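You operate a simulated robot arm through the tools that you are given. There is no shell and no other tool. Be economical: measure what you need, move in short steps, check, and stop when the job is done.

The job below is to be done with a simulated two-armed robot. You get a single attempt, and the scene is never put back.

## Task
Put the blue drink bottle that says "ready" from the wide drip shelf on the rollers and the blue drink bottle that says "hold" on the top of the chiller. Put one of the wide yellow bottles from the middle drip shelf on the green tray. Take the beige jug and put it on the steel tray. Put the tall cup in the inside of the trough. Fetch the grey-cap bottle from the middle board of the store shelf and stand it on the top board of the store shelf. Open the left fittings drawer, take the wide green clamp from the inside of the left fittings drawer and put it on the middle board of the store shelf and shut the drawer again. Do these in any order. Set down upright: blue drink bottle, wide yellow bottle, beige jug, tall cup, grey-cap bottle.

It is judged by the outcome, as a careful person would: the job done as asked, and still so three seconds after it is handed in. It fails if anything else is knocked over, pushed out of place, dropped, spilled or broken. A push-on lid holds only when it is set on centred and level and pressed home; a screw cap is set on level and turned clockwise until tight.

## Robot
Two 7-joint arms with two-finger grippers on one trunk, on a base that drives. Base frame: it is fixed to the floor where the robot stands at the start and does not move with it; the origin is under the middle of the robot, x ahead of it, y to its left, z up. Readings come in mm, degrees, newtons and seconds.
The left shoulder is at the start at [24, 217, 1255], the right one opposite. With the tool pointing down near the work surface each hand reaches from about 100 to 340 mm from the robot's upright axis, wherever it stands, measured 20 degrees to its own side. Places, roughly: beige jug (15x10x13 cm) [-800, -2100, 900]; blue drink bottle [750, 500, 1000]; green tray [-1000, -3250, 250]; grey-cap bottle (6x6x18 cm) [700, -4900, 1000]; inside of the trough [-1100, -4200, 700]; left fittings drawer [-1000, -3600, 700]; middle board of the store shelf [800, -5000, 1000]; rollers (22x60 cm) [1860, 3340, 840]; steel tray (26x20x3 cm) [1100, -5000, 1000]; tall cup [750, -5000, 1000]; top board of the store shelf [800, -5000, 1700]; top of the chiller (19x80 cm) [2880, 640, 1160]; wide green clamp (15x10x6 cm) [-1000, -3400, 600]; wide yellow bottle (7x7x15 cm) [600, 200, 1300]. Payload 2.2 kg a hand.
The tool frame of a hand sits at the grasp point between the pads (the TCP): z along the fingers, y along the line on which they close. The tips reach 19 mm beyond it. The gripper opens to 116 mm. The gripper's body begins 70 mm behind the TCP.
Orientation is that of the tool frame in the base frame, as a unit quaternion [x, y, z, w]. With the fingers straight down and closing along the base's y, the tool's x points along the base's -x, its y along +y and its z along -z.

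## Interface
- The arms move only by the tool step_arm. It takes "left_steps", "right_steps" or both (then of equal length, played together; a hand with none holds still); each is a list of rows, each an object (a shift or turn left out is 0, a gripper value left out holds the last) with "delta_pos": the shift along the tool's x, y, z in units of 300 mm (1.0 is 300 mm), a list of three; "rot": the turn, a rotation vector about the tool's x, y, z in units of 90 degrees (1.0 is 90 degrees), a list of three; "grip": the finger opening in mm, from 0 to 116. In form: [{"delta_pos": [tx, ty, tz], "rot": [wx, wy, wz], "grip": grip}, ...]. A call has 1 to 20 rows; each row is the pose to reach, as a shift and turn from the pose commanded when the call began, along the tool's axes at that moment. A call with a number of a shift or a turn outside -1 to 1 is refused whole. A row lasts 0.2 s, in which the tool goes at most 50 mm and 8.6 degrees; a call with a longer step from one row to the next is refused whole, and so is a gripper value outside its range. Where a pose cannot be reached the arm comes as near as it can. A force on the tool above 40 N (or 10 N above the force at the start of the call, whichever is more), or a blocked arm, ends the call early, and 0.2 s more pass. The fingers move at their own pace and stop on an object; they squeeze with about 39 N. The grip force told is the motor's: it shows also when the fingers shut on nothing. Time passes only in rows, and 0.2 s behind the last, so rows that repeat a pose let the fingers close. It gives the time, the measured TCP pose, the force on the tool (base axes), the opening and the grip force at its end, in the units of the frame above (readings bear some noise), with the torque about the TCP (base axes, N m) and any sound that the robot's microphone picked up, and new pictures: "show" is both (left out), scene, wrist or none (wrist: the cameras of the hands that moved).
- Cameras (640 x 400 px; columns grow to the right, rows downward): "scene" is now at [128.4, 16.7, 1462.1]; the picture's right is [0.20, -0.98, 0.00], its down [-0.26, -0.05, -0.96] and it looks along [0.95, 0.19, -0.26] (base axes); focal length 214 px, centre (320, 200). "left" rides on the left gripper at [69, 15, -97] in its tool frame; the picture's right is [-0.22, 0.98, 0.00], its down [-0.76, -0.17, -0.63] and it looks along [-0.62, -0.14, 0.77] (tool axes); focal length 251 px, centre (320, 200). "right" rides on the right gripper at [69, -15, -96] in its tool frame; the picture's right is [0.22, 0.98, 0.00], its down [-0.76, 0.17, -0.63] and it looks along [-0.62, 0.14, 0.77] (tool axes); focal length 251 px, centre (320, 200). There is no depth. A picture from a camera that has moved, and an enlarged one, comes with that camera's place and axes in the base frame and with its lens. The place of the scene camera against the robot may be out by one fixed shift of up to 12 mm in any direction.
- raise_lower(by): slides the trunk up (or, below 0, down) by that many mm; the arms and the scene camera ride with it, the base frame stays. It gives what a move gives, with no picture.
- drive_base(legs): drives the robot by 1 to 6 legs, each [ahead, left, turn to the left] in mm, mm and degrees, along the robot's own axes; the way and the turn of a leg run together, so that a leg with both is an arc; at most 1500 mm and 180 degrees a leg. The arms and the cameras ride along, it lands a little off, and it stops where it bumps. It gives what a move gives, and a new picture of the scene camera.
- pan_tilt(pan, tilt): turns the head with the scene camera to pan (to the left, within 80 degrees either way) and tilt (down, from -29 to 69), counted from straight ahead of the robot. It gives what a move gives, and a new picture of the scene camera.
- zoom(camera, box): a new picture of the part [left, top, right, bottom] of that camera's present view, enlarged. It takes no simulated time.
- finish_job(): hands the job in; it is judged then, once.

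Work in short steps. Places have to be worked out from the pictures, the camera data and where the tool is seen: move nearer, look again, correct. Check each grasp and each placing, and mend what went wrong. You have 483 turns and 360 pictures in all, those below and enlarged ones among them. Open the grippers and draw the arms clear of the work before you hand the job in, unless the task says otherwise; then end with one line.

The tools are called as a command line: name --argument value ..., lists and objects as JSON in quotes. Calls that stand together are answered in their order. step_arm: Moves the arms, as the interface text tells. Its arguments: {"type":"object","properties":{"left_steps":{"type":"array","items":{"type":"object","properties":{"delta_pos":{"type":"array","items":{"type":"number"}},"rot":{"type":"array","items":{"type":"number"}},"grip":{"type":"number"}}}},"right_steps":{"type":"array","items":{"type":"object","properties":{"delta_pos":{"type":"array","items":{"type":"number"}},"rot":{"type":"array","items":{"type":"number"}},"grip":{"type":"number"}}}},"show":{"type":"string","enum":["both","scene","wrist","none"]}},"required":[]} The other tools are called the same way: raise_lower (by) slides the trunk up or down; drive_base (legs) drives the base; pan_tilt (pan, tilt) turns the head that bears the scene camera; zoom (camera, box) takes an enlarged picture of a part of a camera's view; finish_job () hands the job in.

At the start:

```text
t: 0.0
left_position: [438.0, 343.3, 1442.1]
left_orientation: [-0.001, 1.0, 0.0, 0.0]
left_force: [0.2, 1.0, 0.9]
left_ft_torque: [-0.01, -0.01, -0.02]
left_grip_width: 116.0
left_grasp_force: 0.1
right_position: [399.8, -25.9, 1465.7]
right_orientation: [0.0, 1.0, -0.001, -0.001]
right_force: [-0.2, -0.3, 0.7]
right_ft_torque: [0.02, 0.02, 0.03]
right_grip_width: 116.1
right_grasp_force: 0.1
trunk travel left (down, up): [-400.0, 90.0]
robot x, y, heading: [2.3, 3.2, 0.0]
head pan, tilt: [11.5, 15.1]
```

scene: 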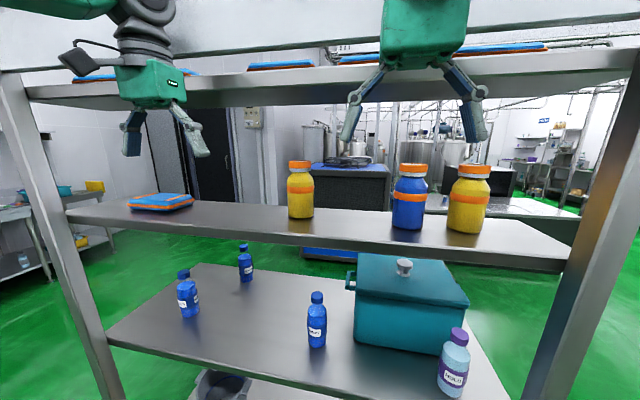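
right: 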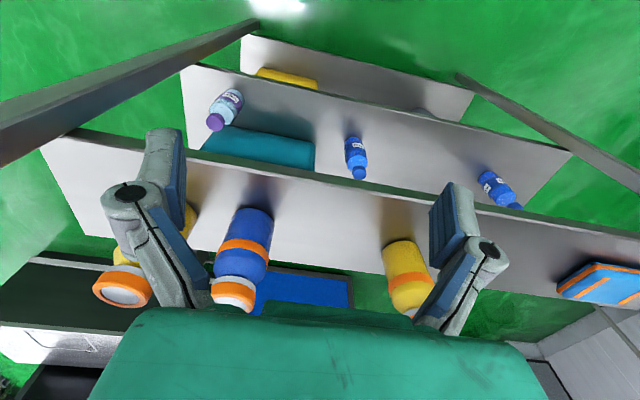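
left: 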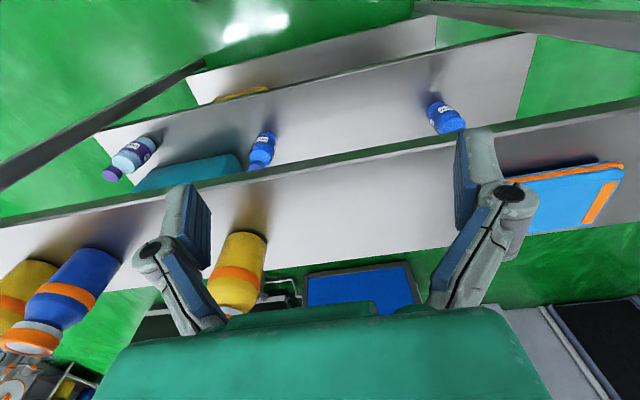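

The drip rack is ahead, with bottles on two shelves. I zoom in to read the labels.

zoom --camera "scene" --box '[160, 220, 340, 350]'

zoom --camera "scene" --box '[280, 140, 500, 400]'

```text
3.08 times, centred on (250, 285) of scene
camera zoom: at [128.4, 16.7, 1462.1], right [0.2, -0.98, 0.0], down [-0.26, -0.05, -0.96], along [0.95, 0.19, -0.26], focal length 660 px, centre (535, -62)
```

zoom: 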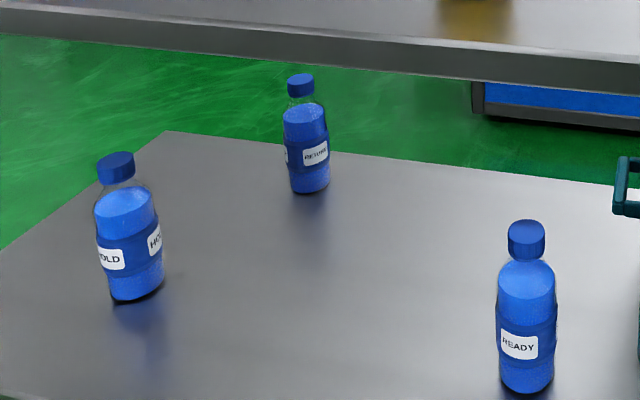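

```text
1.54 times, centred on (390, 270) of scene
camera zoom: at [128.4, 16.7, 1462.1], right [0.2, -0.98, 0.0], down [-0.26, -0.05, -0.96], along [0.95, 0.19, -0.26], focal length 330 px, centre (212, 92)
```

zoom: 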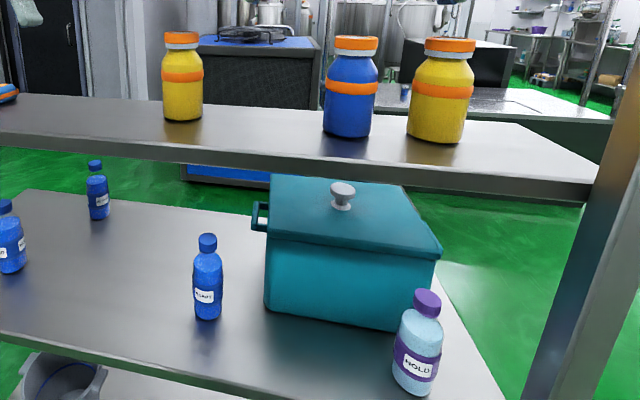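

Left blue bottle reads HOLD and the right one READY; the purple-cap one is a decoy. I survey the room with the head before moving.

pan_tilt --pan 70 --tilt 15

pan_tilt --pan -70 --tilt 15

pan_tilt --pan 0 --tilt 40

```text
t: 1.3
left_position: [437.4, 344.2, 1442.6]
left_orientation: [-0.001, 1.0, 0.0, 0.002]
left_force: [0.7, -0.1, -0.7]
left_ft_torque: [-0.02, 0.02, 0.0]
left_grip_width: 116.3
left_grasp_force: 0.1
right_position: [396.9, -25.1, 1466.6]
right_orientation: [-0.001, 1.0, -0.001, -0.001]
right_force: [0.4, -0.6, -0.1]
right_ft_torque: [-0.01, 0.02, 0.0]
right_grip_width: 116.0
right_grasp_force: 0.0
trunk travel left (down, up): [-400.0, 90.0]
robot x, y, heading: [-0.1, -2.9, -0.0]
head pan, tilt: [70.0, 15.0]
camera scene: at [69.1, 87.3, 1462.1], right [0.94, -0.34, 0.0], down [-0.09, -0.25, -0.97], along [0.33, 0.91, -0.26], focal length 214 px, centre (320, 200)
```

scene: 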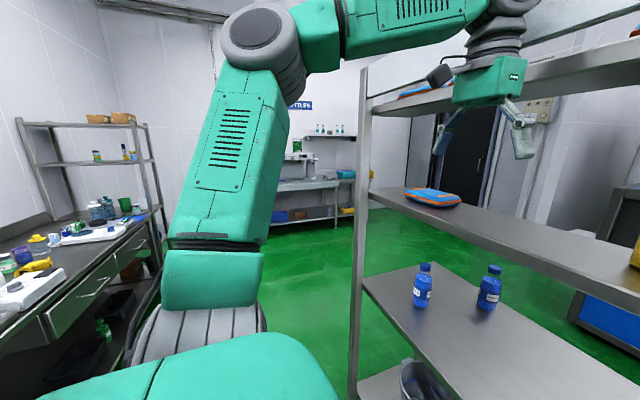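

```text
t: 3.5
left_position: [435.9, 344.4, 1443.4]
left_orientation: [0.0, 1.0, -0.001, 0.001]
left_force: [-1.1, 0.2, 0.0]
left_ft_torque: [0.01, 0.0, 0.0]
left_grip_width: 116.0
left_grasp_force: 0.1
right_position: [396.8, -26.7, 1466.4]
right_orientation: [0.0, 1.0, 0.0, 0.0]
right_force: [0.1, -0.1, -1.0]
right_ft_torque: [0.01, 0.01, -0.01]
right_grip_width: 115.8
right_grasp_force: 0.0
trunk travel left (down, up): [-400.0, 90.0]
robot x, y, heading: [2.6, 0.3, -0.1]
head pan, tilt: [-70.0, 15.0]
camera scene: at [68.8, -89.0, 1462.5], right [-0.94, -0.34, 0.0], down [-0.09, 0.24, -0.97], along [0.33, -0.91, -0.26], focal length 214 px, centre (320, 200)
```

scene: 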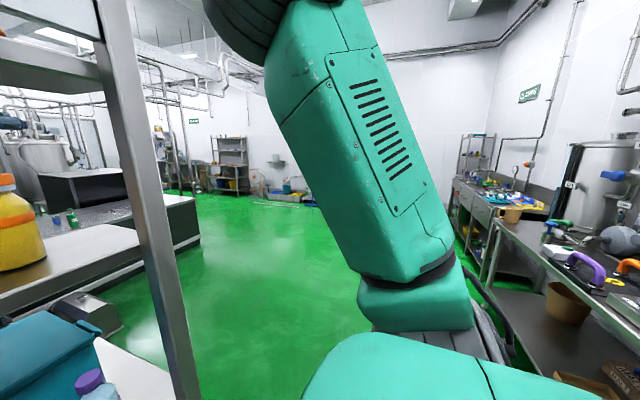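

```text
t: 4.9
left_position: [436.0, 343.4, 1443.2]
left_orientation: [-0.001, 1.0, -0.001, 0.001]
left_force: [0.7, -0.4, 0.5]
left_ft_torque: [0.01, 0.01, -0.05]
left_grip_width: 116.1
left_grasp_force: 0.0
right_position: [397.1, -26.3, 1467.0]
right_orientation: [0.001, 1.0, 0.0, 0.0]
right_force: [-0.1, -0.4, -0.6]
right_ft_torque: [0.02, 0.01, -0.01]
right_grip_width: 116.1
right_grasp_force: 0.1
trunk travel left (down, up): [-400.0, 90.0]
robot x, y, heading: [-4.4, 0.3, -0.1]
head pan, tilt: [0.0, 40.0]
camera scene: at [121.8, -1.3, 1422.7], right [0.0, -1.0, 0.0], down [-0.65, 0.0, -0.76], along [0.76, 0.0, -0.65], focal length 214 px, centre (320, 200)
```

scene: 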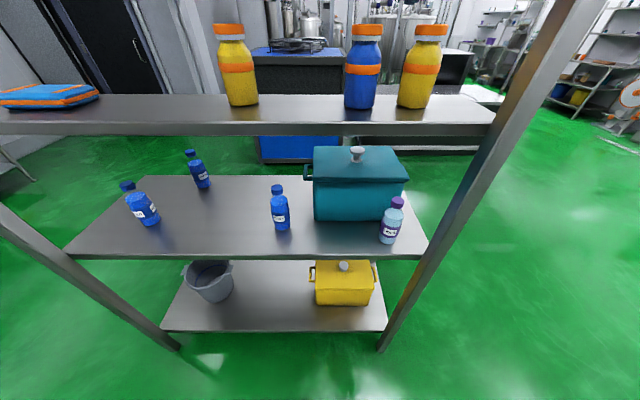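

Shelf geometry: front edge x≈520, middle shelf z≈1270, wide shelf z≈870; READY ≈(620,127), HOLD ≈(638,585), height ~180. I turn both tools to point forward.

step_arm --left_steps '[{"rot": [0, -0.09, 0]}, {"rot": [0, -0.18, 0]}, {"rot": [0, -0.27, 0]}, {"rot": [0, -0.36, 0]}, {"rot": [0, -0.45, 0]}, {"rot": [0, -0.54, 0]}, {"rot": [0, -0.63, 0]}, {"rot": [0, -0.72, 0]}, {"rot": [0, -0.81, 0]}, {"rot": [0, -0.9, 0]}, {"rot": [0, -0.99, 0]}, {"rot": [0, -1, 0]}]' --right_steps '[{"rot": [0, -0.09, 0]}, {"rot": [0, -0.18, 0]}, {"rot": [0, -0.27, 0]}, {"rot": [0, -0.36, 0]}, {"rot": [0, -0.45, 0]}, {"rot": [0, -0.54, 0]}, {"rot": [0, -0.63, 0]}, {"rot": [0, -0.72, 0]}, {"rot": [0, -0.81, 0]}, {"rot": [0, -0.9, 0]}, {"rot": [0, -0.99, 0]}, {"rot": [0, -1, 0]}]' --show "scene"

```text
t: 7.0
left_position: [434.4, 337.4, 1444.6]
left_orientation: [0.0, 0.797, 0.002, 0.605]
left_force: [0.1, 0.5, 0.3]
left_ft_torque: [-0.02, 0.02, 0.02]
left_grip_width: 115.9
left_grasp_force: 0.0
right_position: [431.2, -47.2, 1550.7]
right_orientation: [0.099, 0.772, 0.061, 0.625]
right_force: [0.0, 0.9, -0.4]
right_ft_torque: [0.0, -0.02, 0.03]
right_grip_width: 116.0
right_grasp_force: 0.1
trunk travel left (down, up): [-400.0, 90.0]
robot x, y, heading: [-0.7, 3.6, 0.2]
head pan, tilt: [0.0, 40.0]
stopped in row 10 (right hand): the arm was blocked; the commanded pose is now the measured one
camera scene: at [115.9, -10.5, 1415.5], right [-0.1, -1.0, 0.0], down [-0.71, 0.07, -0.71], along [0.7, -0.07, -0.71], focal length 214 px, centre (320, 200)
```

scene: 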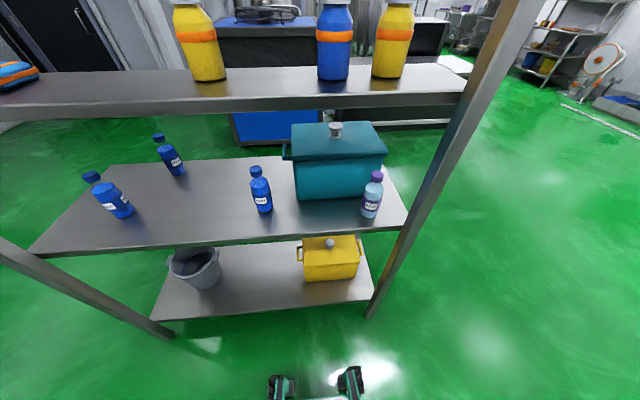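

The right arm pressed against the head (camera axes shifted). I move the right hand out to its own side, away from the head.

step_arm --right_steps '[{"delta_pos": [0, -0.1, 0], "rot": [0, 0.09, 0]}, {"delta_pos": [0, -0.2, 0], "rot": [0, 0.18, 0]}, {"delta_pos": [0, -0.3, 0], "rot": [0, 0.27, 0]}, {"delta_pos": [0, -0.4, 0], "rot": [0, 0.36, 0]}, {"delta_pos": [0, -0.5, 0], "rot": [0, 0.36, 0]}, {"delta_pos": [0, -0.6, 0], "rot": [0, 0.36, 0]}]' --show "scene"

```text
t: 8.4
left_position: [435.1, 336.3, 1444.1]
left_orientation: [0.001, 0.796, 0.002, 0.605]
left_force: [1.2, -0.8, -0.5]
left_ft_torque: [0.04, -0.01, 0.0]
left_grip_width: 115.7
left_grasp_force: 0.2
right_position: [416.8, -220.6, 1508.9]
right_orientation: [0.074, 0.917, 0.083, 0.382]
right_force: [0.7, -0.4, -0.6]
right_ft_torque: [-0.01, 0.0, -0.01]
right_grip_width: 116.2
right_grasp_force: 0.1
trunk travel left (down, up): [-400.0, 90.0]
robot x, y, heading: [-0.3, 3.2, 0.2]
head pan, tilt: [0.0, 40.0]
camera scene: at [120.3, -4.6, 1422.8], right [0.0, -1.0, 0.0], down [-0.64, 0.0, -0.76], along [0.76, 0.0, -0.64], focal length 214 px, centre (320, 200)
```

scene: 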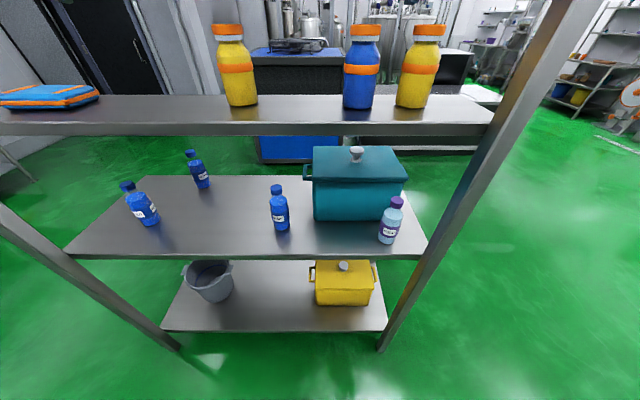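

Head is free again. Now I finish levelling both tools to face straight ahead.

step_arm --left_steps '[{"rot": [0, -0.09, 0]}, {"rot": [0, -0.173, 0]}, {"rot": [0, -0.173, 0]}, {"rot": [0, -0.173, 0]}, {"rot": [0, -0.173, 0]}, {"rot": [0, -0.173, 0]}]' --right_steps '[{"rot": [0.0015, -0.083, -0.0243]}, {"rot": [0.003, -0.166, -0.0486]}, {"rot": [0.0045, -0.249, -0.073]}, {"rot": [0.006, -0.332, -0.0973]}, {"rot": [0.0075, -0.415, -0.1217]}, {"rot": [0.009, -0.498, -0.146]}]' --show "none"

```text
t: 9.8
left_position: [435.4, 340.0, 1442.3]
left_orientation: [0.0, 0.707, 0.0, 0.707]
left_force: [0.3, 0.3, -0.3]
left_ft_torque: [-0.02, -0.02, -0.07]
left_grip_width: 116.2
left_grasp_force: 0.0
right_position: [416.4, -218.2, 1509.7]
right_orientation: [-0.002, 0.704, -0.001, 0.71]
right_force: [0.1, -0.7, 0.6]
right_ft_torque: [0.01, 0.01, -0.02]
right_grip_width: 116.1
right_grasp_force: 0.1
trunk travel left (down, up): [-400.0, 90.0]
robot x, y, heading: [-3.2, -2.9, 0.0]
head pan, tilt: [0.0, 40.0]
```

Both tools level. I lower the trunk 300 and shift left 350 to center between the two bottles.

raise_lower --by -300

drive_base --legs '[[-40, 0, 0], [0, 352, 0]]'

```text
t: 12.8
left_position: [433.0, 338.0, 1143.8]
left_orientation: [0.001, 0.707, 0.001, 0.707]
left_force: [-0.6, -0.4, 0.4]
left_ft_torque: [0.01, -0.03, -0.01]
left_grip_width: 115.9
left_grasp_force: 0.0
right_position: [416.0, -218.8, 1209.4]
right_orientation: [-0.001, 0.704, -0.002, 0.71]
right_force: [-0.3, 0.2, 0.3]
right_ft_torque: [0.01, 0.02, 0.0]
right_grip_width: 116.0
right_grasp_force: 0.1
trunk travel left (down, up): [-100.0, 390.0]
robot x, y, heading: [0.6, 2.3, -0.1]
head pan, tilt: [0.0, 40.0]
```

```text
t: 15.6
left_position: [392.9, 698.5, 1144.1]
left_orientation: [0.0, 0.707, 0.001, 0.707]
left_force: [-0.4, 0.0, -0.2]
left_ft_torque: [-0.03, 0.02, 0.03]
left_grip_width: 115.9
left_grasp_force: 0.1
right_position: [376.6, 140.9, 1208.5]
right_orientation: [-0.003, 0.705, 0.001, 0.709]
right_force: [-0.1, -0.3, -1.1]
right_ft_torque: [-0.01, 0.01, -0.02]
right_grip_width: 116.0
right_grasp_force: 0.1
trunk travel left (down, up): [-100.0, 390.0]
robot x, y, heading: [-42.3, 356.2, 0.1]
head pan, tilt: [0.0, 40.0]
camera scene: at [78.7, 354.4, 1122.8], right [0.0, -1.0, 0.0], down [-0.64, 0.0, -0.76], along [0.76, 0.0, -0.64], focal length 214 px, centre (320, 200)
```

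scene: 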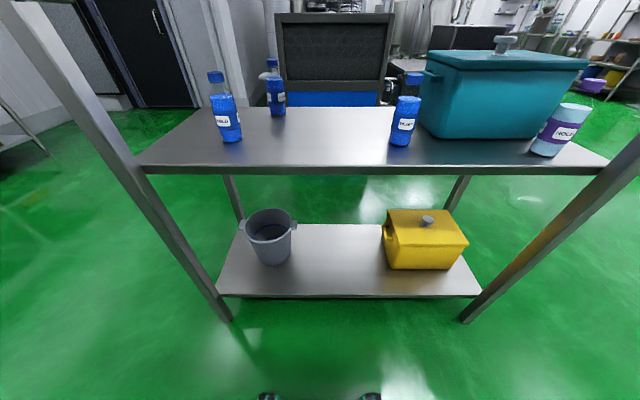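

I lower both hands to grasp height (~955) and align in y with HOLD (~600) and READY (~137).

step_arm --left_steps '[{"delta_pos": [0.105, -0.055, 0]}, {"delta_pos": [0.21, -0.11, 0]}, {"delta_pos": [0.315, -0.165, 0]}, {"delta_pos": [0.42, -0.22, 0]}, {"delta_pos": [0.525, -0.275, 0]}, {"delta_pos": [0.63, -0.33, 0]}]' --right_steps '[{"delta_pos": [0.14, 0, 0]}, {"delta_pos": [0.28, 0, 0]}, {"delta_pos": [0.42, 0, 0]}, {"delta_pos": [0.56, 0, 0]}, {"delta_pos": [0.7, 0, 0]}, {"delta_pos": [0.843, 0, 0]}]'

```text
t: 17.0
left_position: [456.7, 613.0, 1021.5]
left_orientation: [-0.001, 0.709, 0.003, 0.705]
left_force: [-0.1, -0.6, 0.2]
left_ft_torque: [0.01, -0.02, 0.04]
left_grip_width: 116.0
left_grasp_force: 0.1
left hand out of reach, approached as far as the arm can: row 1, 2, 3, 4, 5, 6
right_position: [449.0, 169.0, 955.5]
right_orientation: [-0.002, 0.704, 0.0, 0.711]
right_force: [0.5, -0.1, -0.4]
right_ft_torque: [0.01, -0.01, 0.05]
right_grip_width: 116.1
right_grasp_force: 0.0
right hand out of reach, approached as far as the arm can: row 2, 3, 4, 5, 6
trunk travel left (down, up): [-100.0, 390.0]
robot x, y, heading: [-44.0, 361.3, 0.4]
head pan, tilt: [0.0, 40.0]
camera scene: at [81.5, 351.0, 1122.5], right [0.0, -1.0, 0.0], down [-0.65, 0.0, -0.76], along [0.76, 0.0, -0.65], focal length 214 px, centre (320, 200)
camera right: at [352.5, 153.2, 887.1], right [0.0, 0.98, -0.22], down [-0.64, 0.17, 0.75], along [0.77, 0.14, 0.62], focal length 251 px, centre (320, 200)
camera left: at [359.2, 626.1, 950.7], right [0.0, 0.98, 0.22], down [-0.63, -0.17, 0.76], along [0.78, -0.13, 0.61], focal length 251 px, centre (320, 200)
```

scene: 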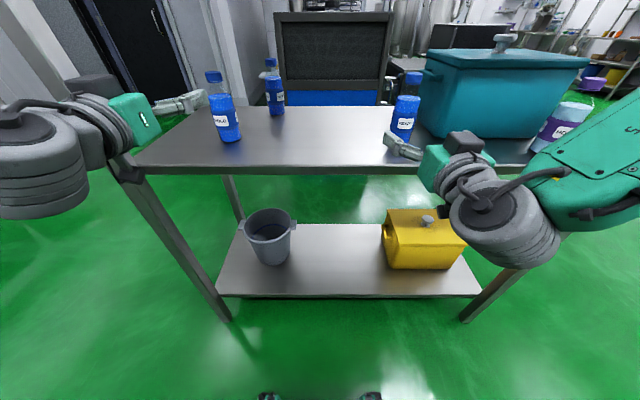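
right: 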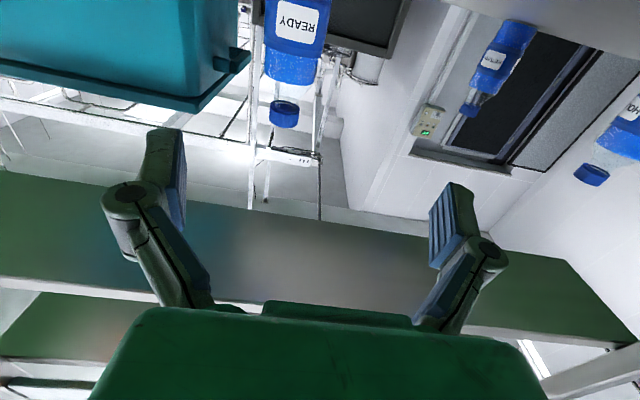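
left: 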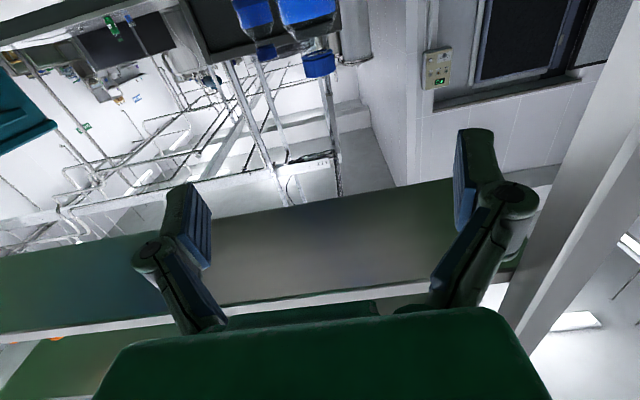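

The arms have a minimum reach of ~490 ahead. I back off 130 mm, then set the hands a bit farther forward before approaching.

drive_base --legs '[[-130, 0, 0]]'

step_arm --left_steps '[{"delta_pos": [0, 0, 0.15]}, {"delta_pos": [0, 0, 0.3]}, {"delta_pos": [0, 0, 0.45]}, {"delta_pos": [0, 0, 0.55]}, {"delta_pos": [0, 0, 0.55]}]' --right_steps '[{"delta_pos": [0, 0, 0.15]}, {"delta_pos": [0, 0, 0.3]}, {"delta_pos": [0, 0, 0.45]}, {"delta_pos": [0, 0, 0.55]}, {"delta_pos": [0, 0, 0.55]}]' --show "wrist"

```text
t: 18.2
left_position: [327.7, 618.2, 1023.0]
left_orientation: [-0.001, 0.708, 0.002, 0.706]
left_force: [0.2, -0.4, 0.3]
left_ft_torque: [-0.02, -0.01, -0.02]
left_grip_width: 116.0
left_grasp_force: 0.1
right_position: [318.6, 169.8, 958.2]
right_orientation: [-0.003, 0.703, -0.001, 0.711]
right_force: [0.2, -0.8, 1.1]
right_ft_torque: [0.0, 0.02, 0.03]
right_grip_width: 116.0
right_grasp_force: 0.1
trunk travel left (down, up): [-100.0, 390.0]
robot x, y, heading: [-170.2, 358.4, 0.3]
head pan, tilt: [0.0, 40.0]
camera scene: at [-47.8, 356.3, 1122.8], right [0.0, -1.0, 0.0], down [-0.64, 0.0, -0.76], along [0.76, 0.0, -0.64], focal length 214 px, centre (320, 200)
```

scene: 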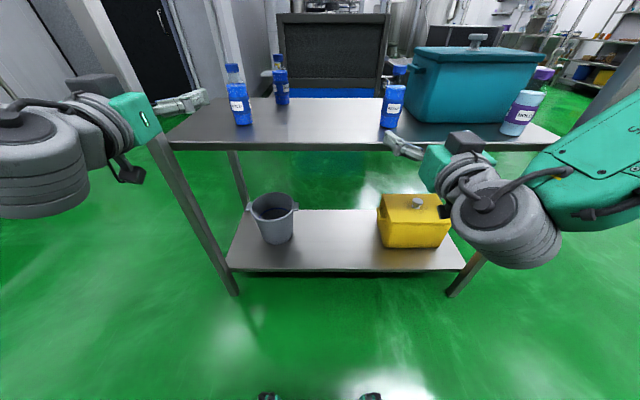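

```text
t: 19.4
left_position: [416.5, 654.3, 1038.4]
left_orientation: [0.0, 0.714, -0.005, 0.7]
left_force: [0.2, 0.0, 0.4]
left_ft_torque: [0.0, -0.02, 0.05]
left_grip_width: 116.0
left_grasp_force: 0.1
left hand out of reach, approached as far as the arm can: row 1, 2, 3, 4, 5
right_position: [480.1, 169.7, 962.8]
right_orientation: [0.001, 0.703, -0.003, 0.711]
right_force: [-0.4, -0.1, -0.7]
right_ft_torque: [-0.01, -0.03, 0.0]
right_grip_width: 116.1
right_grasp_force: 0.1
trunk travel left (down, up): [-100.0, 390.0]
robot x, y, heading: [-167.1, 360.3, -0.1]
head pan, tilt: [0.0, 40.0]
camera right: at [383.2, 154.5, 893.2], right [0.01, 0.98, -0.22], down [-0.64, 0.17, 0.75], along [0.77, 0.13, 0.63], focal length 251 px, centre (320, 200)
camera left: at [318.9, 667.6, 969.0], right [0.01, 0.98, 0.21], down [-0.62, -0.15, 0.77], along [0.79, -0.14, 0.6], focal length 251 px, centre (320, 200)
```

right: 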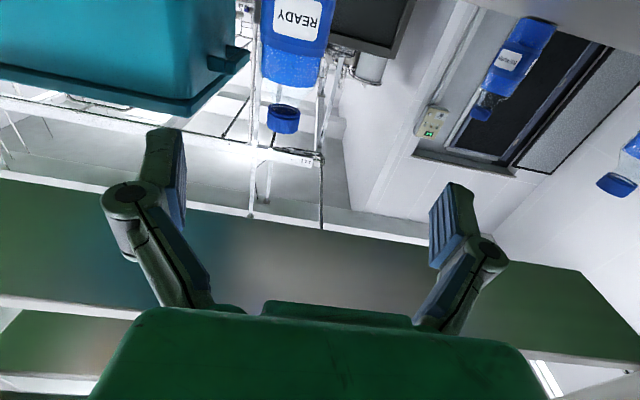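
left: 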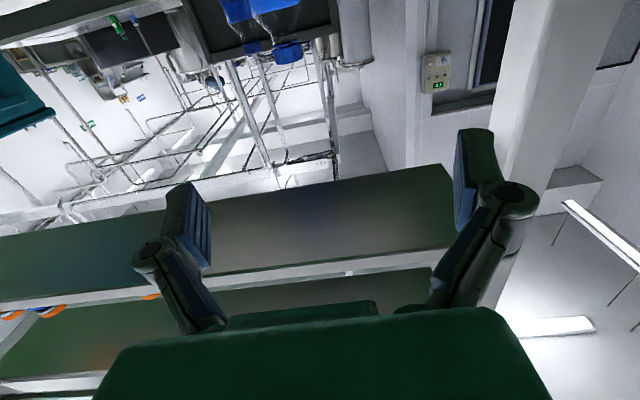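

The left arm is stuck near a joint limit. I raise it ~150 mm and see where it goes, to find a better posture.

step_arm --left_steps '[{"delta_pos": [-0.16, 0, 0]}, {"delta_pos": [-0.32, 0, 0]}, {"delta_pos": [-0.48, 0, 0]}, {"delta_pos": [-0.5, 0, 0]}, {"delta_pos": [-0.5, 0, 0]}]' --show "scene"

```text
t: 20.6
left_position: [417.2, 659.7, 1190.9]
left_orientation: [-0.001, 0.708, 0.001, 0.707]
left_force: [-0.8, 0.0, -0.3]
left_ft_torque: [-0.02, 0.0, 0.0]
left_grip_width: 115.9
left_grasp_force: 0.0
right_position: [479.4, 172.9, 962.1]
right_orientation: [0.0, 0.703, -0.005, 0.711]
right_force: [0.3, -0.4, 0.5]
right_ft_torque: [-0.01, -0.01, 0.01]
right_grip_width: 115.7
right_grasp_force: 0.1
trunk travel left (down, up): [-100.0, 390.0]
robot x, y, heading: [-172.2, 356.7, 0.4]
head pan, tilt: [0.0, 40.0]
camera scene: at [-46.0, 359.1, 1122.6], right [0.0, -1.0, 0.0], down [-0.65, 0.0, -0.76], along [0.76, 0.0, -0.65], focal length 214 px, centre (320, 200)
```

scene: 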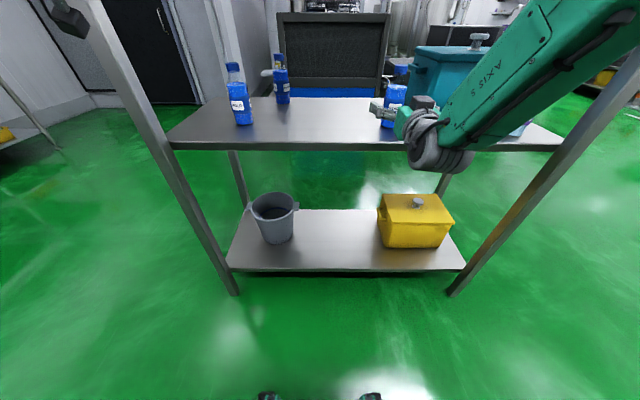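

Relative moves work from the measured pose. Now I move the left hand inward at this height, then down.

step_arm --left_steps '[{"delta_pos": [0, -0.1, 0.1]}, {"delta_pos": [0, -0.2, 0.2]}, {"delta_pos": [0.1, -0.2, 0.2]}, {"delta_pos": [0.25, -0.2, 0.2]}, {"delta_pos": [0.4, -0.2, 0.2]}, {"delta_pos": [0.55, -0.2, 0.2]}, {"delta_pos": [0.7, -0.2, 0.2]}, {"delta_pos": [0.78, -0.2, 0.2]}]' --show "none"

```text
t: 22.4
left_position: [476.3, 599.5, 1050.3]
left_orientation: [-0.001, 0.708, 0.002, 0.706]
left_force: [0.3, 1.0, 0.5]
left_ft_torque: [0.03, -0.02, 0.0]
left_grip_width: 115.8
left_grasp_force: 0.2
left hand out of reach, approached as far as the arm can: row 6, 7, 8
right_position: [479.2, 170.9, 961.2]
right_orientation: [0.001, 0.703, -0.005, 0.711]
right_force: [0.0, 0.1, 0.7]
right_ft_torque: [-0.02, 0.0, -0.02]
right_grip_width: 116.0
right_grasp_force: 0.1
trunk travel left (down, up): [-100.0, 390.0]
robot x, y, heading: [-168.3, 357.0, 0.2]
head pan, tilt: [0.0, 40.0]
```

I raise the right hand 90 mm and lower the trunk 90 mm so both are at ~960.

step_arm --right_steps '[{"delta_pos": [-0.15, -0.03, 0]}, {"delta_pos": [-0.3, -0.08, 0]}, {"delta_pos": [-0.3, -0.1, 0]}]' --show "none"

raise_lower --by -92

pan_tilt --pan 0 --tilt 30

```text
t: 23.2
left_position: [475.9, 589.8, 1051.3]
left_orientation: [0.003, 0.708, 0.004, 0.707]
left_force: [0.2, -0.5, 0.4]
left_ft_torque: [0.0, 0.03, 0.08]
left_grip_width: 116.0
left_grasp_force: 0.1
right_position: [478.4, 133.1, 1048.4]
right_orientation: [0.0, 0.703, 0.001, 0.711]
right_force: [-0.9, -0.8, 0.4]
right_ft_torque: [0.02, -0.02, 0.09]
right_grip_width: 115.9
right_grasp_force: 0.0
right hand out of reach, approached as far as the arm can: row 1
trunk travel left (down, up): [-100.0, 390.0]
robot x, y, heading: [-167.4, 359.2, 0.2]
head pan, tilt: [0.0, 40.0]
```

```text
t: 24.5
left_position: [475.5, 600.7, 958.9]
left_orientation: [-0.002, 0.708, 0.002, 0.706]
left_force: [-0.2, 0.1, 0.5]
left_ft_torque: [0.02, 0.01, -0.03]
left_grip_width: 116.0
left_grasp_force: 0.0
right_position: [479.2, 145.3, 959.1]
right_orientation: [-0.002, 0.703, -0.002, 0.712]
right_force: [-0.5, -1.0, -0.1]
right_ft_torque: [-0.02, 0.02, 0.02]
right_grip_width: 116.0
right_grasp_force: 0.0
trunk travel left (down, up): [-8.0, 482.0]
robot x, y, heading: [-166.7, 358.9, 0.0]
head pan, tilt: [0.0, 40.0]
```

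```text
t: 25.2
left_position: [475.7, 600.3, 958.9]
left_orientation: [-0.002, 0.708, 0.003, 0.706]
left_force: [0.4, -0.1, -0.2]
left_ft_torque: [0.0, 0.01, 0.03]
left_grip_width: 116.0
left_grasp_force: 0.1
right_position: [478.5, 144.0, 959.1]
right_orientation: [-0.003, 0.703, -0.001, 0.711]
right_force: [-0.2, 0.6, 0.5]
right_ft_torque: [-0.01, 0.02, 0.01]
right_grip_width: 116.1
right_grasp_force: 0.1
trunk travel left (down, up): [-8.0, 482.0]
robot x, y, heading: [-169.8, 354.7, 0.1]
head pan, tilt: [0.0, 30.0]
camera scene: at [-40.4, 356.1, 1045.8], right [0.0, -1.0, 0.0], down [-0.5, 0.0, -0.86], along [0.86, 0.0, -0.5], focal length 214 px, centre (320, 200)
```

scene: 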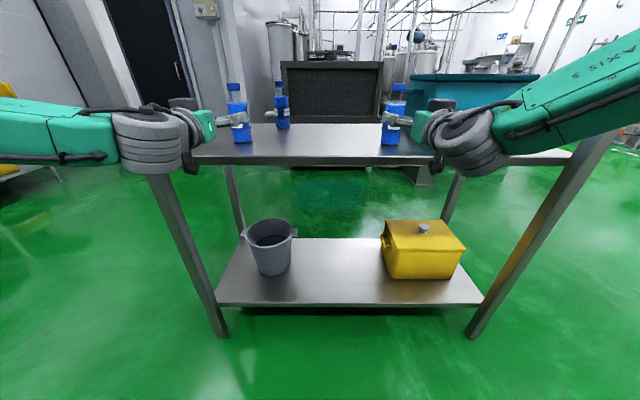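

Both hands are at z≈959. I zoom to check each hand's alignment with its bottle.

zoom --camera "scene" --box '[170, 70, 330, 180]'

zoom --camera "scene" --box '[340, 70, 500, 180]'

zoom --camera "left" --box '[0, 0, 640, 400]'

zoom --camera "right" --box '[0, 0, 640, 400]'

```text
3.64 times, centred on (250, 125) of scene
camera zoom: at [-40.4, 356.1, 1045.8], right [0.0, -1.0, 0.0], down [-0.5, 0.0, -0.86], along [0.86, 0.0, -0.5], focal length 780 px, centre (574, 473)
```

zoom: 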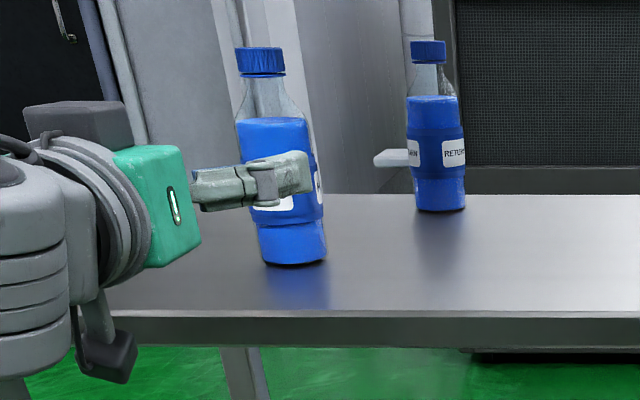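

```text
3.64 times, centred on (420, 125) of scene
camera zoom: at [-40.4, 356.1, 1045.8], right [0.0, -1.0, 0.0], down [-0.5, 0.0, -0.86], along [0.86, 0.0, -0.5], focal length 780 px, centre (-44, 473)
```

zoom: 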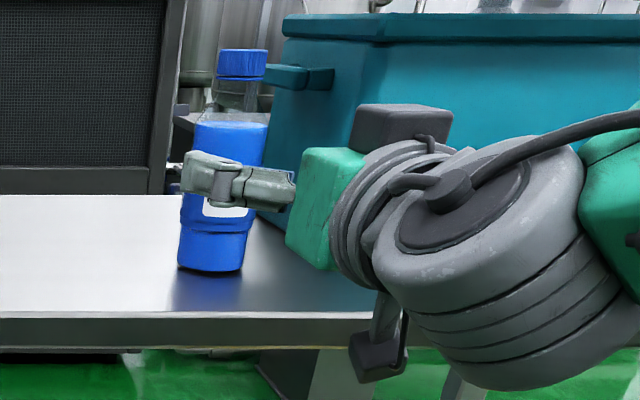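

```text
1.00 times, centred on (320, 200) of left (not enlarged: the box is as wide or as high as the picture)
camera zoom: at [378.7, 613.2, 887.5], right [0.0, 0.98, 0.22], down [-0.63, -0.17, 0.76], along [0.78, -0.13, 0.62], focal length 251 px, centre (320, 200)
```

zoom: 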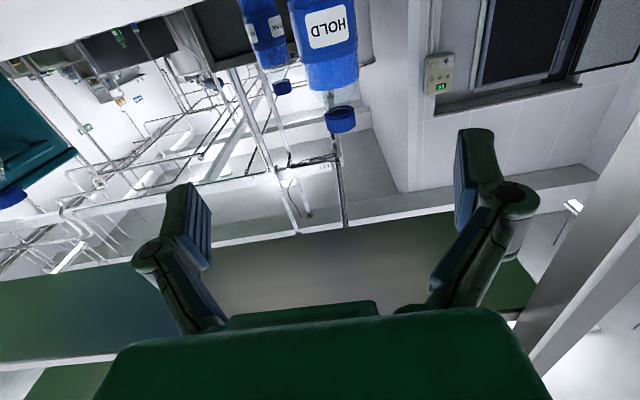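

```text
1.00 times, centred on (320, 200) of right (not enlarged: the box is as wide or as high as the picture)
camera zoom: at [383.0, 128.5, 889.8], right [0.0, 0.98, -0.22], down [-0.64, 0.17, 0.75], along [0.77, 0.14, 0.63], focal length 251 px, centre (320, 200)
```

zoom: 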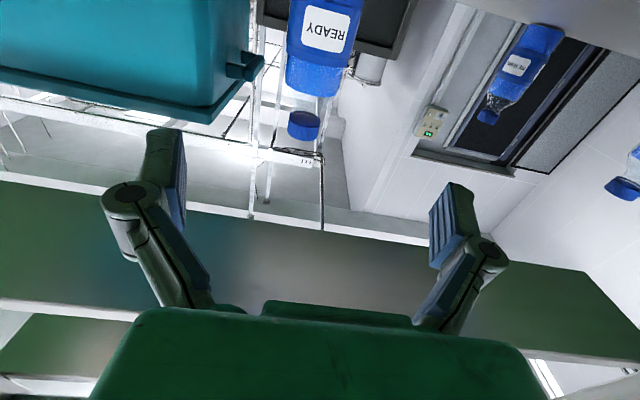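

Bottle estimates: HOLD ≈(685,615), READY ≈(650,134), shelf ≈855. The wrist camera hangs below the tool, so I pitch both tools 30° down to clear the shelf and adjust y.

step_arm --left_steps '[{"delta_pos": [0, 0.02, 0], "rot": [0, 0.085, 0]}, {"delta_pos": [0, 0.05, 0], "rot": [0, 0.17, 0]}, {"delta_pos": [0, 0.05, 0.05], "rot": [0, 0.25, 0]}, {"delta_pos": [0.04, 0.05, 0.1], "rot": [0, 0.333, 0]}, {"delta_pos": [0.08, 0.05, 0.1], "rot": [0, 0.333, 0]}]' --right_steps '[{"delta_pos": [0, -0.02, 0], "rot": [0, 0.085, 0]}, {"delta_pos": [0, -0.033, 0], "rot": [0, 0.17, 0]}, {"delta_pos": [0, -0.033, 0], "rot": [0, 0.25, 0]}, {"delta_pos": [0.04, -0.033, 0], "rot": [0, 0.333, 0]}, {"delta_pos": [0.08, -0.033, 0], "rot": [0, 0.333, 0]}]' --show "both"

```text
t: 26.4
left_position: [506.6, 611.8, 934.4]
left_orientation: [-0.002, 0.866, 0.002, 0.499]
left_force: [0.6, -1.1, -0.2]
left_ft_torque: [-0.02, 0.0, -0.02]
left_grip_width: 116.0
left_grasp_force: 0.0
right_position: [480.7, 130.6, 935.7]
right_orientation: [-0.002, 0.863, -0.001, 0.505]
right_force: [-0.1, -1.3, -0.7]
right_ft_torque: [0.0, -0.02, 0.01]
right_grip_width: 115.8
right_grasp_force: 0.0
trunk travel left (down, up): [-8.0, 482.0]
robot x, y, heading: [-166.9, 359.8, 0.3]
head pan, tilt: [0.0, 30.0]
camera scene: at [-40.2, 354.3, 1045.8], right [0.0, -1.0, 0.0], down [-0.5, 0.0, -0.86], along [0.86, 0.0, -0.5], focal length 214 px, centre (320, 200)
camera right: at [362.2, 115.7, 923.9], right [-0.11, 0.98, -0.19], down [-0.18, 0.17, 0.97], along [0.98, 0.14, 0.16], focal length 251 px, centre (320, 200)
camera left: at [387.7, 625.3, 920.8], right [0.1, 0.98, 0.19], down [-0.17, -0.17, 0.97], along [0.98, -0.13, 0.15], focal length 251 px, centre (320, 200)
```

scene: 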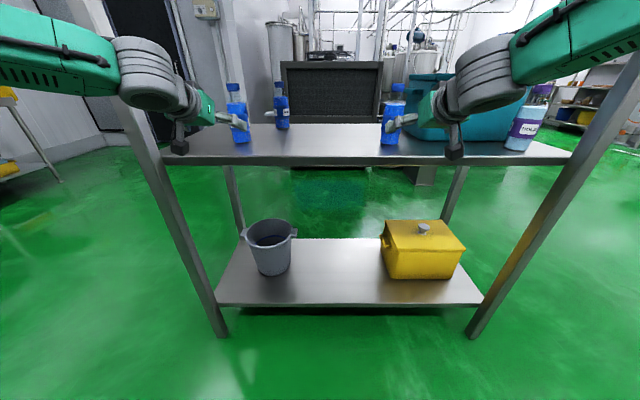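
right: 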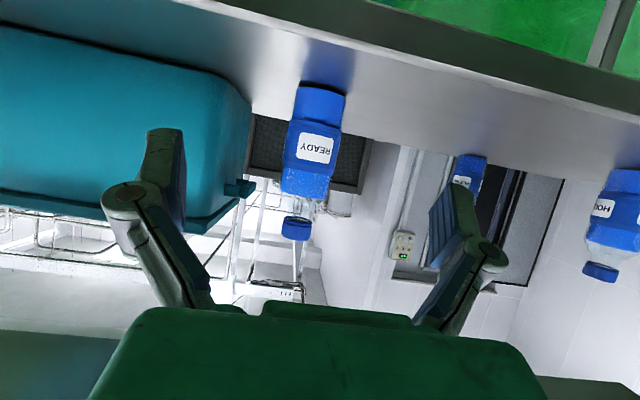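
left: 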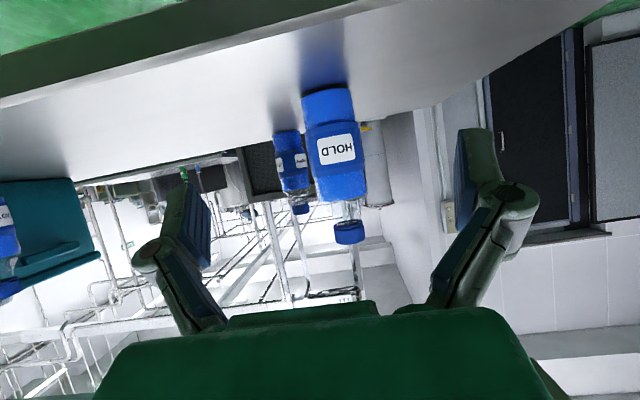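

Refined: READY ≈(645,133), HOLD ≈(670,617); hands are aligned. I drive ahead 158 mm to bring the open fingers around both bottles.

drive_base --legs '[[158, 0, 0]]'

zoom --camera "left" --box '[0, 0, 640, 400]'

zoom --camera "right" --box '[0, 0, 640, 400]'

```text
t: 27.8
left_position: [664.1, 610.1, 933.5]
left_orientation: [0.0, 0.867, 0.001, 0.498]
left_force: [0.4, 0.4, -1.3]
left_ft_torque: [0.01, -0.01, 0.0]
left_grip_width: 115.7
left_grasp_force: 0.0
right_position: [636.4, 127.0, 933.3]
right_orientation: [0.001, 0.863, -0.003, 0.504]
right_force: [0.4, -0.2, -0.4]
right_ft_torque: [0.01, 0.02, -0.01]
right_grip_width: 115.8
right_grasp_force: 0.0
trunk travel left (down, up): [-8.0, 482.0]
robot x, y, heading: [-14.1, 361.0, -0.2]
head pan, tilt: [0.0, 30.0]
camera scene: at [116.9, 353.6, 1045.7], right [0.0, -1.0, 0.0], down [-0.5, 0.0, -0.86], along [0.86, 0.0, -0.5], focal length 214 px, centre (320, 200)
```

scene: 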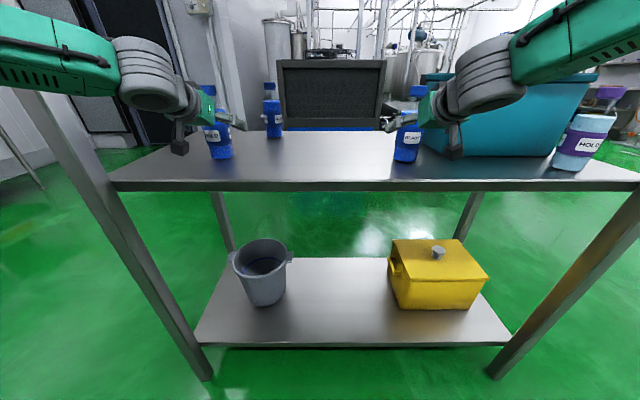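

```text
1.00 times, centred on (320, 200) of left (not enlarged: the box is as wide or as high as the picture)
camera zoom: at [545.9, 622.8, 919.9], right [0.11, 0.98, 0.19], down [-0.17, -0.17, 0.97], along [0.98, -0.14, 0.14], focal length 251 px, centre (320, 200)
```

zoom: 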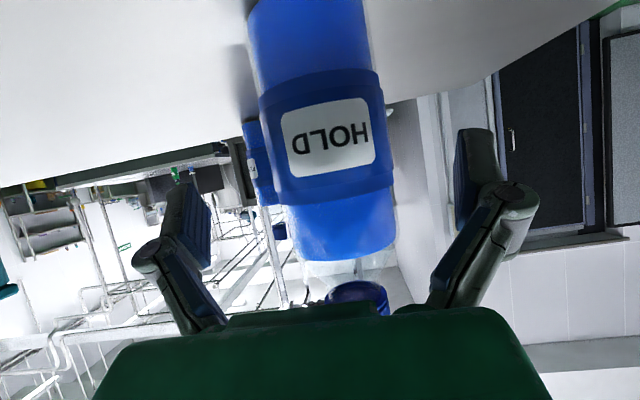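

```text
1.00 times, centred on (320, 200) of right (not enlarged: the box is as wide or as high as the picture)
camera zoom: at [518.1, 113.1, 922.9], right [-0.1, 0.98, -0.19], down [-0.18, 0.17, 0.97], along [0.98, 0.13, 0.16], focal length 251 px, centre (320, 200)
```

zoom: 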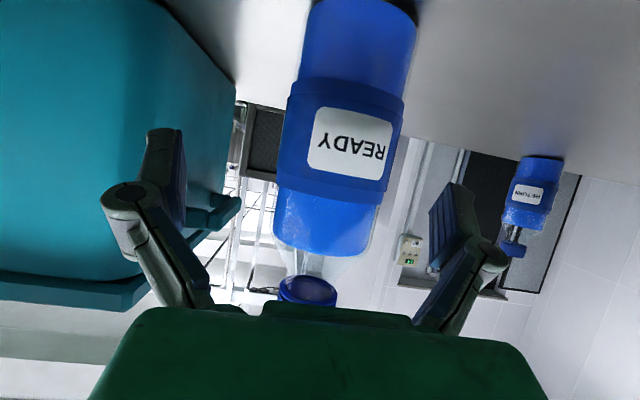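

Bottles sit between the fingers, ~10 mm beyond the TCP and slightly to +y. I nudge in and close both grippers.

step_arm --left_steps '[{"delta_pos": [-0.013, 0.017, 0.023], "grip": 116}, {"delta_pos": [-0.013, 0.017, 0.023], "grip": 80}, {"delta_pos": [-0.013, 0.017, 0.023], "grip": 40}, {"delta_pos": [-0.013, 0.017, 0.023], "grip": 30}, {"delta_pos": [-0.013, 0.017, 0.023], "grip": 30}]' --right_steps '[{"delta_pos": [-0.02, 0.027, 0.035], "grip": 116}, {"delta_pos": [-0.02, 0.027, 0.035], "grip": 80}, {"delta_pos": [-0.02, 0.027, 0.035], "grip": 40}, {"delta_pos": [-0.02, 0.027, 0.035], "grip": 30}, {"delta_pos": [-0.02, 0.027, 0.035], "grip": 30}]' --show "wrist"

```text
t: 29.0
left_position: [668.4, 615.6, 935.4]
left_orientation: [0.0, 0.866, 0.001, 0.5]
left_force: [0.0, -0.4, 0.1]
left_ft_torque: [0.02, 0.05, 0.01]
left_grip_width: 58.0
left_grasp_force: 39.0
right_position: [645.3, 135.6, 937.3]
right_orientation: [0.0, 0.862, -0.002, 0.507]
right_force: [-0.1, 0.6, 0.4]
right_ft_torque: [0.12, 0.05, 0.05]
right_grip_width: 57.7
right_grasp_force: 39.1
trunk travel left (down, up): [-8.0, 482.0]
robot x, y, heading: [-11.7, 359.5, -0.2]
head pan, tilt: [0.0, 30.0]
camera right: at [526.5, 121.2, 925.4], right [-0.1, 0.98, -0.19], down [-0.18, 0.17, 0.97], along [0.98, 0.13, 0.16], focal length 251 px, centre (320, 200)
camera left: at [550.2, 627.6, 921.5], right [0.11, 0.98, 0.19], down [-0.17, -0.17, 0.97], along [0.98, -0.14, 0.15], focal length 251 px, centre (320, 200)
```

right: 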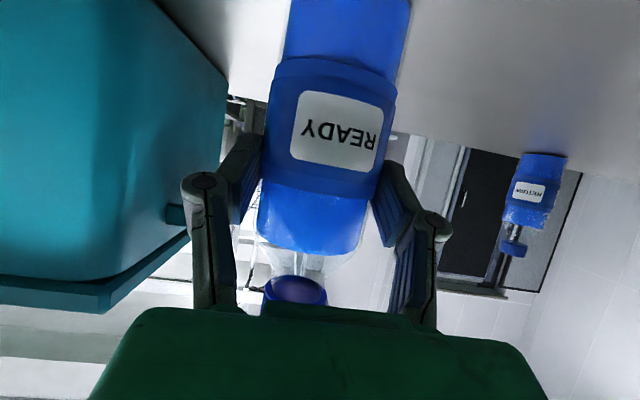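
left: 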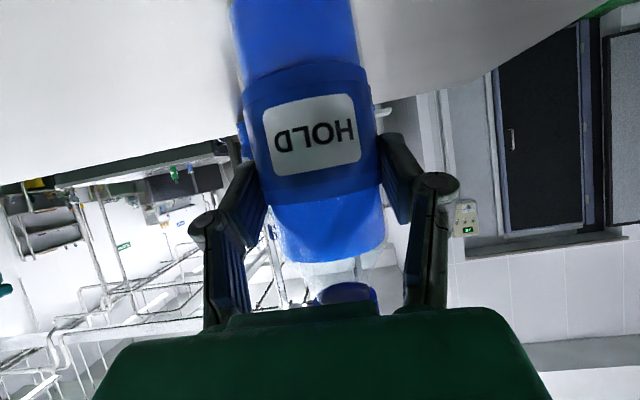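

Both grasped (58 mm). I lift with the trunk by 60 mm, then drive back out of the rack.

raise_lower --by 60

drive_base --legs '[[-450, 0, 0]]'

```text
t: 30.0
left_position: [668.4, 615.2, 994.5]
left_orientation: [0.001, 0.866, 0.0, 0.5]
left_force: [0.7, 0.9, -3.9]
left_ft_torque: [-0.01, 0.0, -0.01]
left_grip_width: 58.0
left_grasp_force: 39.3
right_position: [645.3, 135.8, 997.0]
right_orientation: [0.001, 0.863, -0.004, 0.505]
right_force: [0.2, 0.3, -3.9]
right_ft_torque: [-0.01, 0.03, -0.02]
right_grip_width: 57.9
right_grasp_force: 39.1
trunk travel left (down, up): [-68.0, 422.0]
robot x, y, heading: [-7.9, 358.9, -0.2]
head pan, tilt: [0.0, 30.0]
```

```text
t: 32.8
left_position: [209.6, 618.0, 995.5]
left_orientation: [-0.001, 0.865, 0.002, 0.501]
left_force: [0.4, 0.8, -2.9]
left_ft_torque: [0.0, 0.09, -0.02]
left_grip_width: 57.9
left_grasp_force: 39.4
right_position: [189.3, 139.9, 998.6]
right_orientation: [-0.001, 0.862, -0.002, 0.507]
right_force: [0.4, -1.2, -2.4]
right_ft_torque: [0.01, 0.08, 0.0]
right_grip_width: 57.8
right_grasp_force: 39.4
trunk travel left (down, up): [-68.0, 422.0]
robot x, y, heading: [-465.5, 355.9, 0.1]
head pan, tilt: [0.0, 30.0]
camera scene: at [-340.3, 354.8, 1105.8], right [0.0, -1.0, 0.0], down [-0.5, 0.0, -0.86], along [0.86, 0.0, -0.5], focal length 214 px, centre (320, 200)
```

scene: 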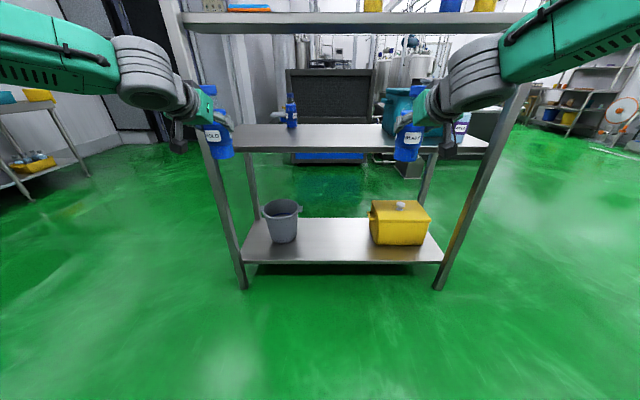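

Clear of the rack with both bottles. I look to the left for the route.

pan_tilt --pan 60 --tilt 20

```text
t: 34.1
left_position: [206.8, 618.8, 997.2]
left_orientation: [-0.001, 0.865, 0.001, 0.502]
left_force: [-0.7, -0.5, -3.9]
left_ft_torque: [0.0, 0.03, 0.04]
left_grip_width: 58.1
left_grasp_force: 39.1
right_position: [186.7, 138.3, 999.3]
right_orientation: [-0.001, 0.862, -0.002, 0.508]
right_force: [-0.2, 0.1, -3.3]
right_ft_torque: [-0.04, 0.04, 0.01]
right_grip_width: 58.1
right_grasp_force: 39.0
trunk travel left (down, up): [-68.0, 422.0]
robot x, y, heading: [-466.2, 357.6, 0.2]
head pan, tilt: [60.0, 20.0]
camera scene: at [-383.6, 435.4, 1121.9], right [0.87, -0.5, 0.0], down [-0.18, -0.3, -0.94], along [0.47, 0.81, -0.35], focal length 214 px, centre (320, 200)
```

scene: 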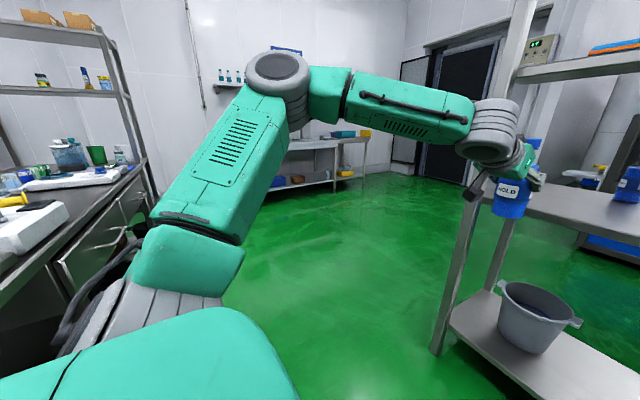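

Bench front is at x≈-640 on the left, rack at x>525. I drive forward to x≈-230, then strafe left past the rack's end.

drive_base --legs '[[235, 0, 0], [0, 1150, 0]]'

pan_tilt --pan 20 --tilt 20

```text
t: 41.1
left_position: [418.3, 1749.4, 997.3]
left_orientation: [-0.011, 0.865, 0.007, 0.502]
left_force: [-0.5, -0.2, -2.8]
left_ft_torque: [0.02, 0.04, -0.01]
left_grip_width: 58.3
left_grasp_force: 39.1
right_position: [408.8, 1268.6, 998.7]
right_orientation: [-0.011, 0.861, 0.004, 0.508]
right_force: [0.3, -1.0, -3.9]
right_ft_torque: [-0.01, 0.09, 0.0]
right_grip_width: 57.7
right_grasp_force: 39.3
trunk travel left (down, up): [-68.0, 422.0]
robot x, y, heading: [-247.0, 1476.3, 1.4]
head pan, tilt: [60.0, 20.0]
camera scene: at [-168.2, 1554.2, 1122.0], right [0.88, -0.48, 0.0], down [-0.17, -0.3, -0.94], along [0.45, 0.82, -0.34], focal length 214 px, centre (320, 200)
```

scene: 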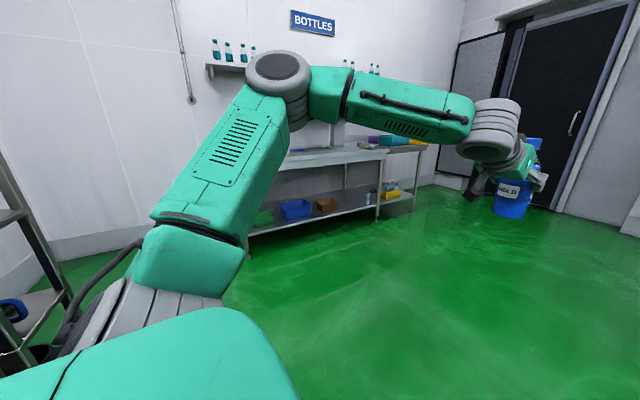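

```text
t: 42.2
left_position: [415.4, 1749.5, 1000.4]
left_orientation: [-0.011, 0.864, 0.007, 0.503]
left_force: [0.3, -0.9, -4.5]
left_ft_torque: [0.01, 0.04, 0.01]
left_grip_width: 58.0
left_grasp_force: 38.8
right_position: [405.3, 1270.8, 1001.3]
right_orientation: [-0.011, 0.861, 0.004, 0.509]
right_force: [-0.5, 0.2, -3.8]
right_ft_torque: [0.02, 0.03, -0.02]
right_grip_width: 58.1
right_grasp_force: 38.4
trunk travel left (down, up): [-68.0, 422.0]
robot x, y, heading: [-254.8, 1477.7, 1.6]
head pan, tilt: [20.0, 20.0]
camera scene: at [-126.3, 1507.4, 1121.7], right [0.37, -0.93, 0.0], down [-0.32, -0.13, -0.94], along [0.87, 0.34, -0.35], focal length 214 px, centre (320, 200)
```

scene: 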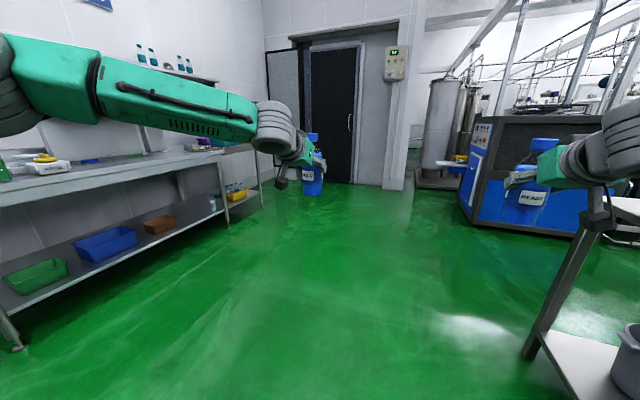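

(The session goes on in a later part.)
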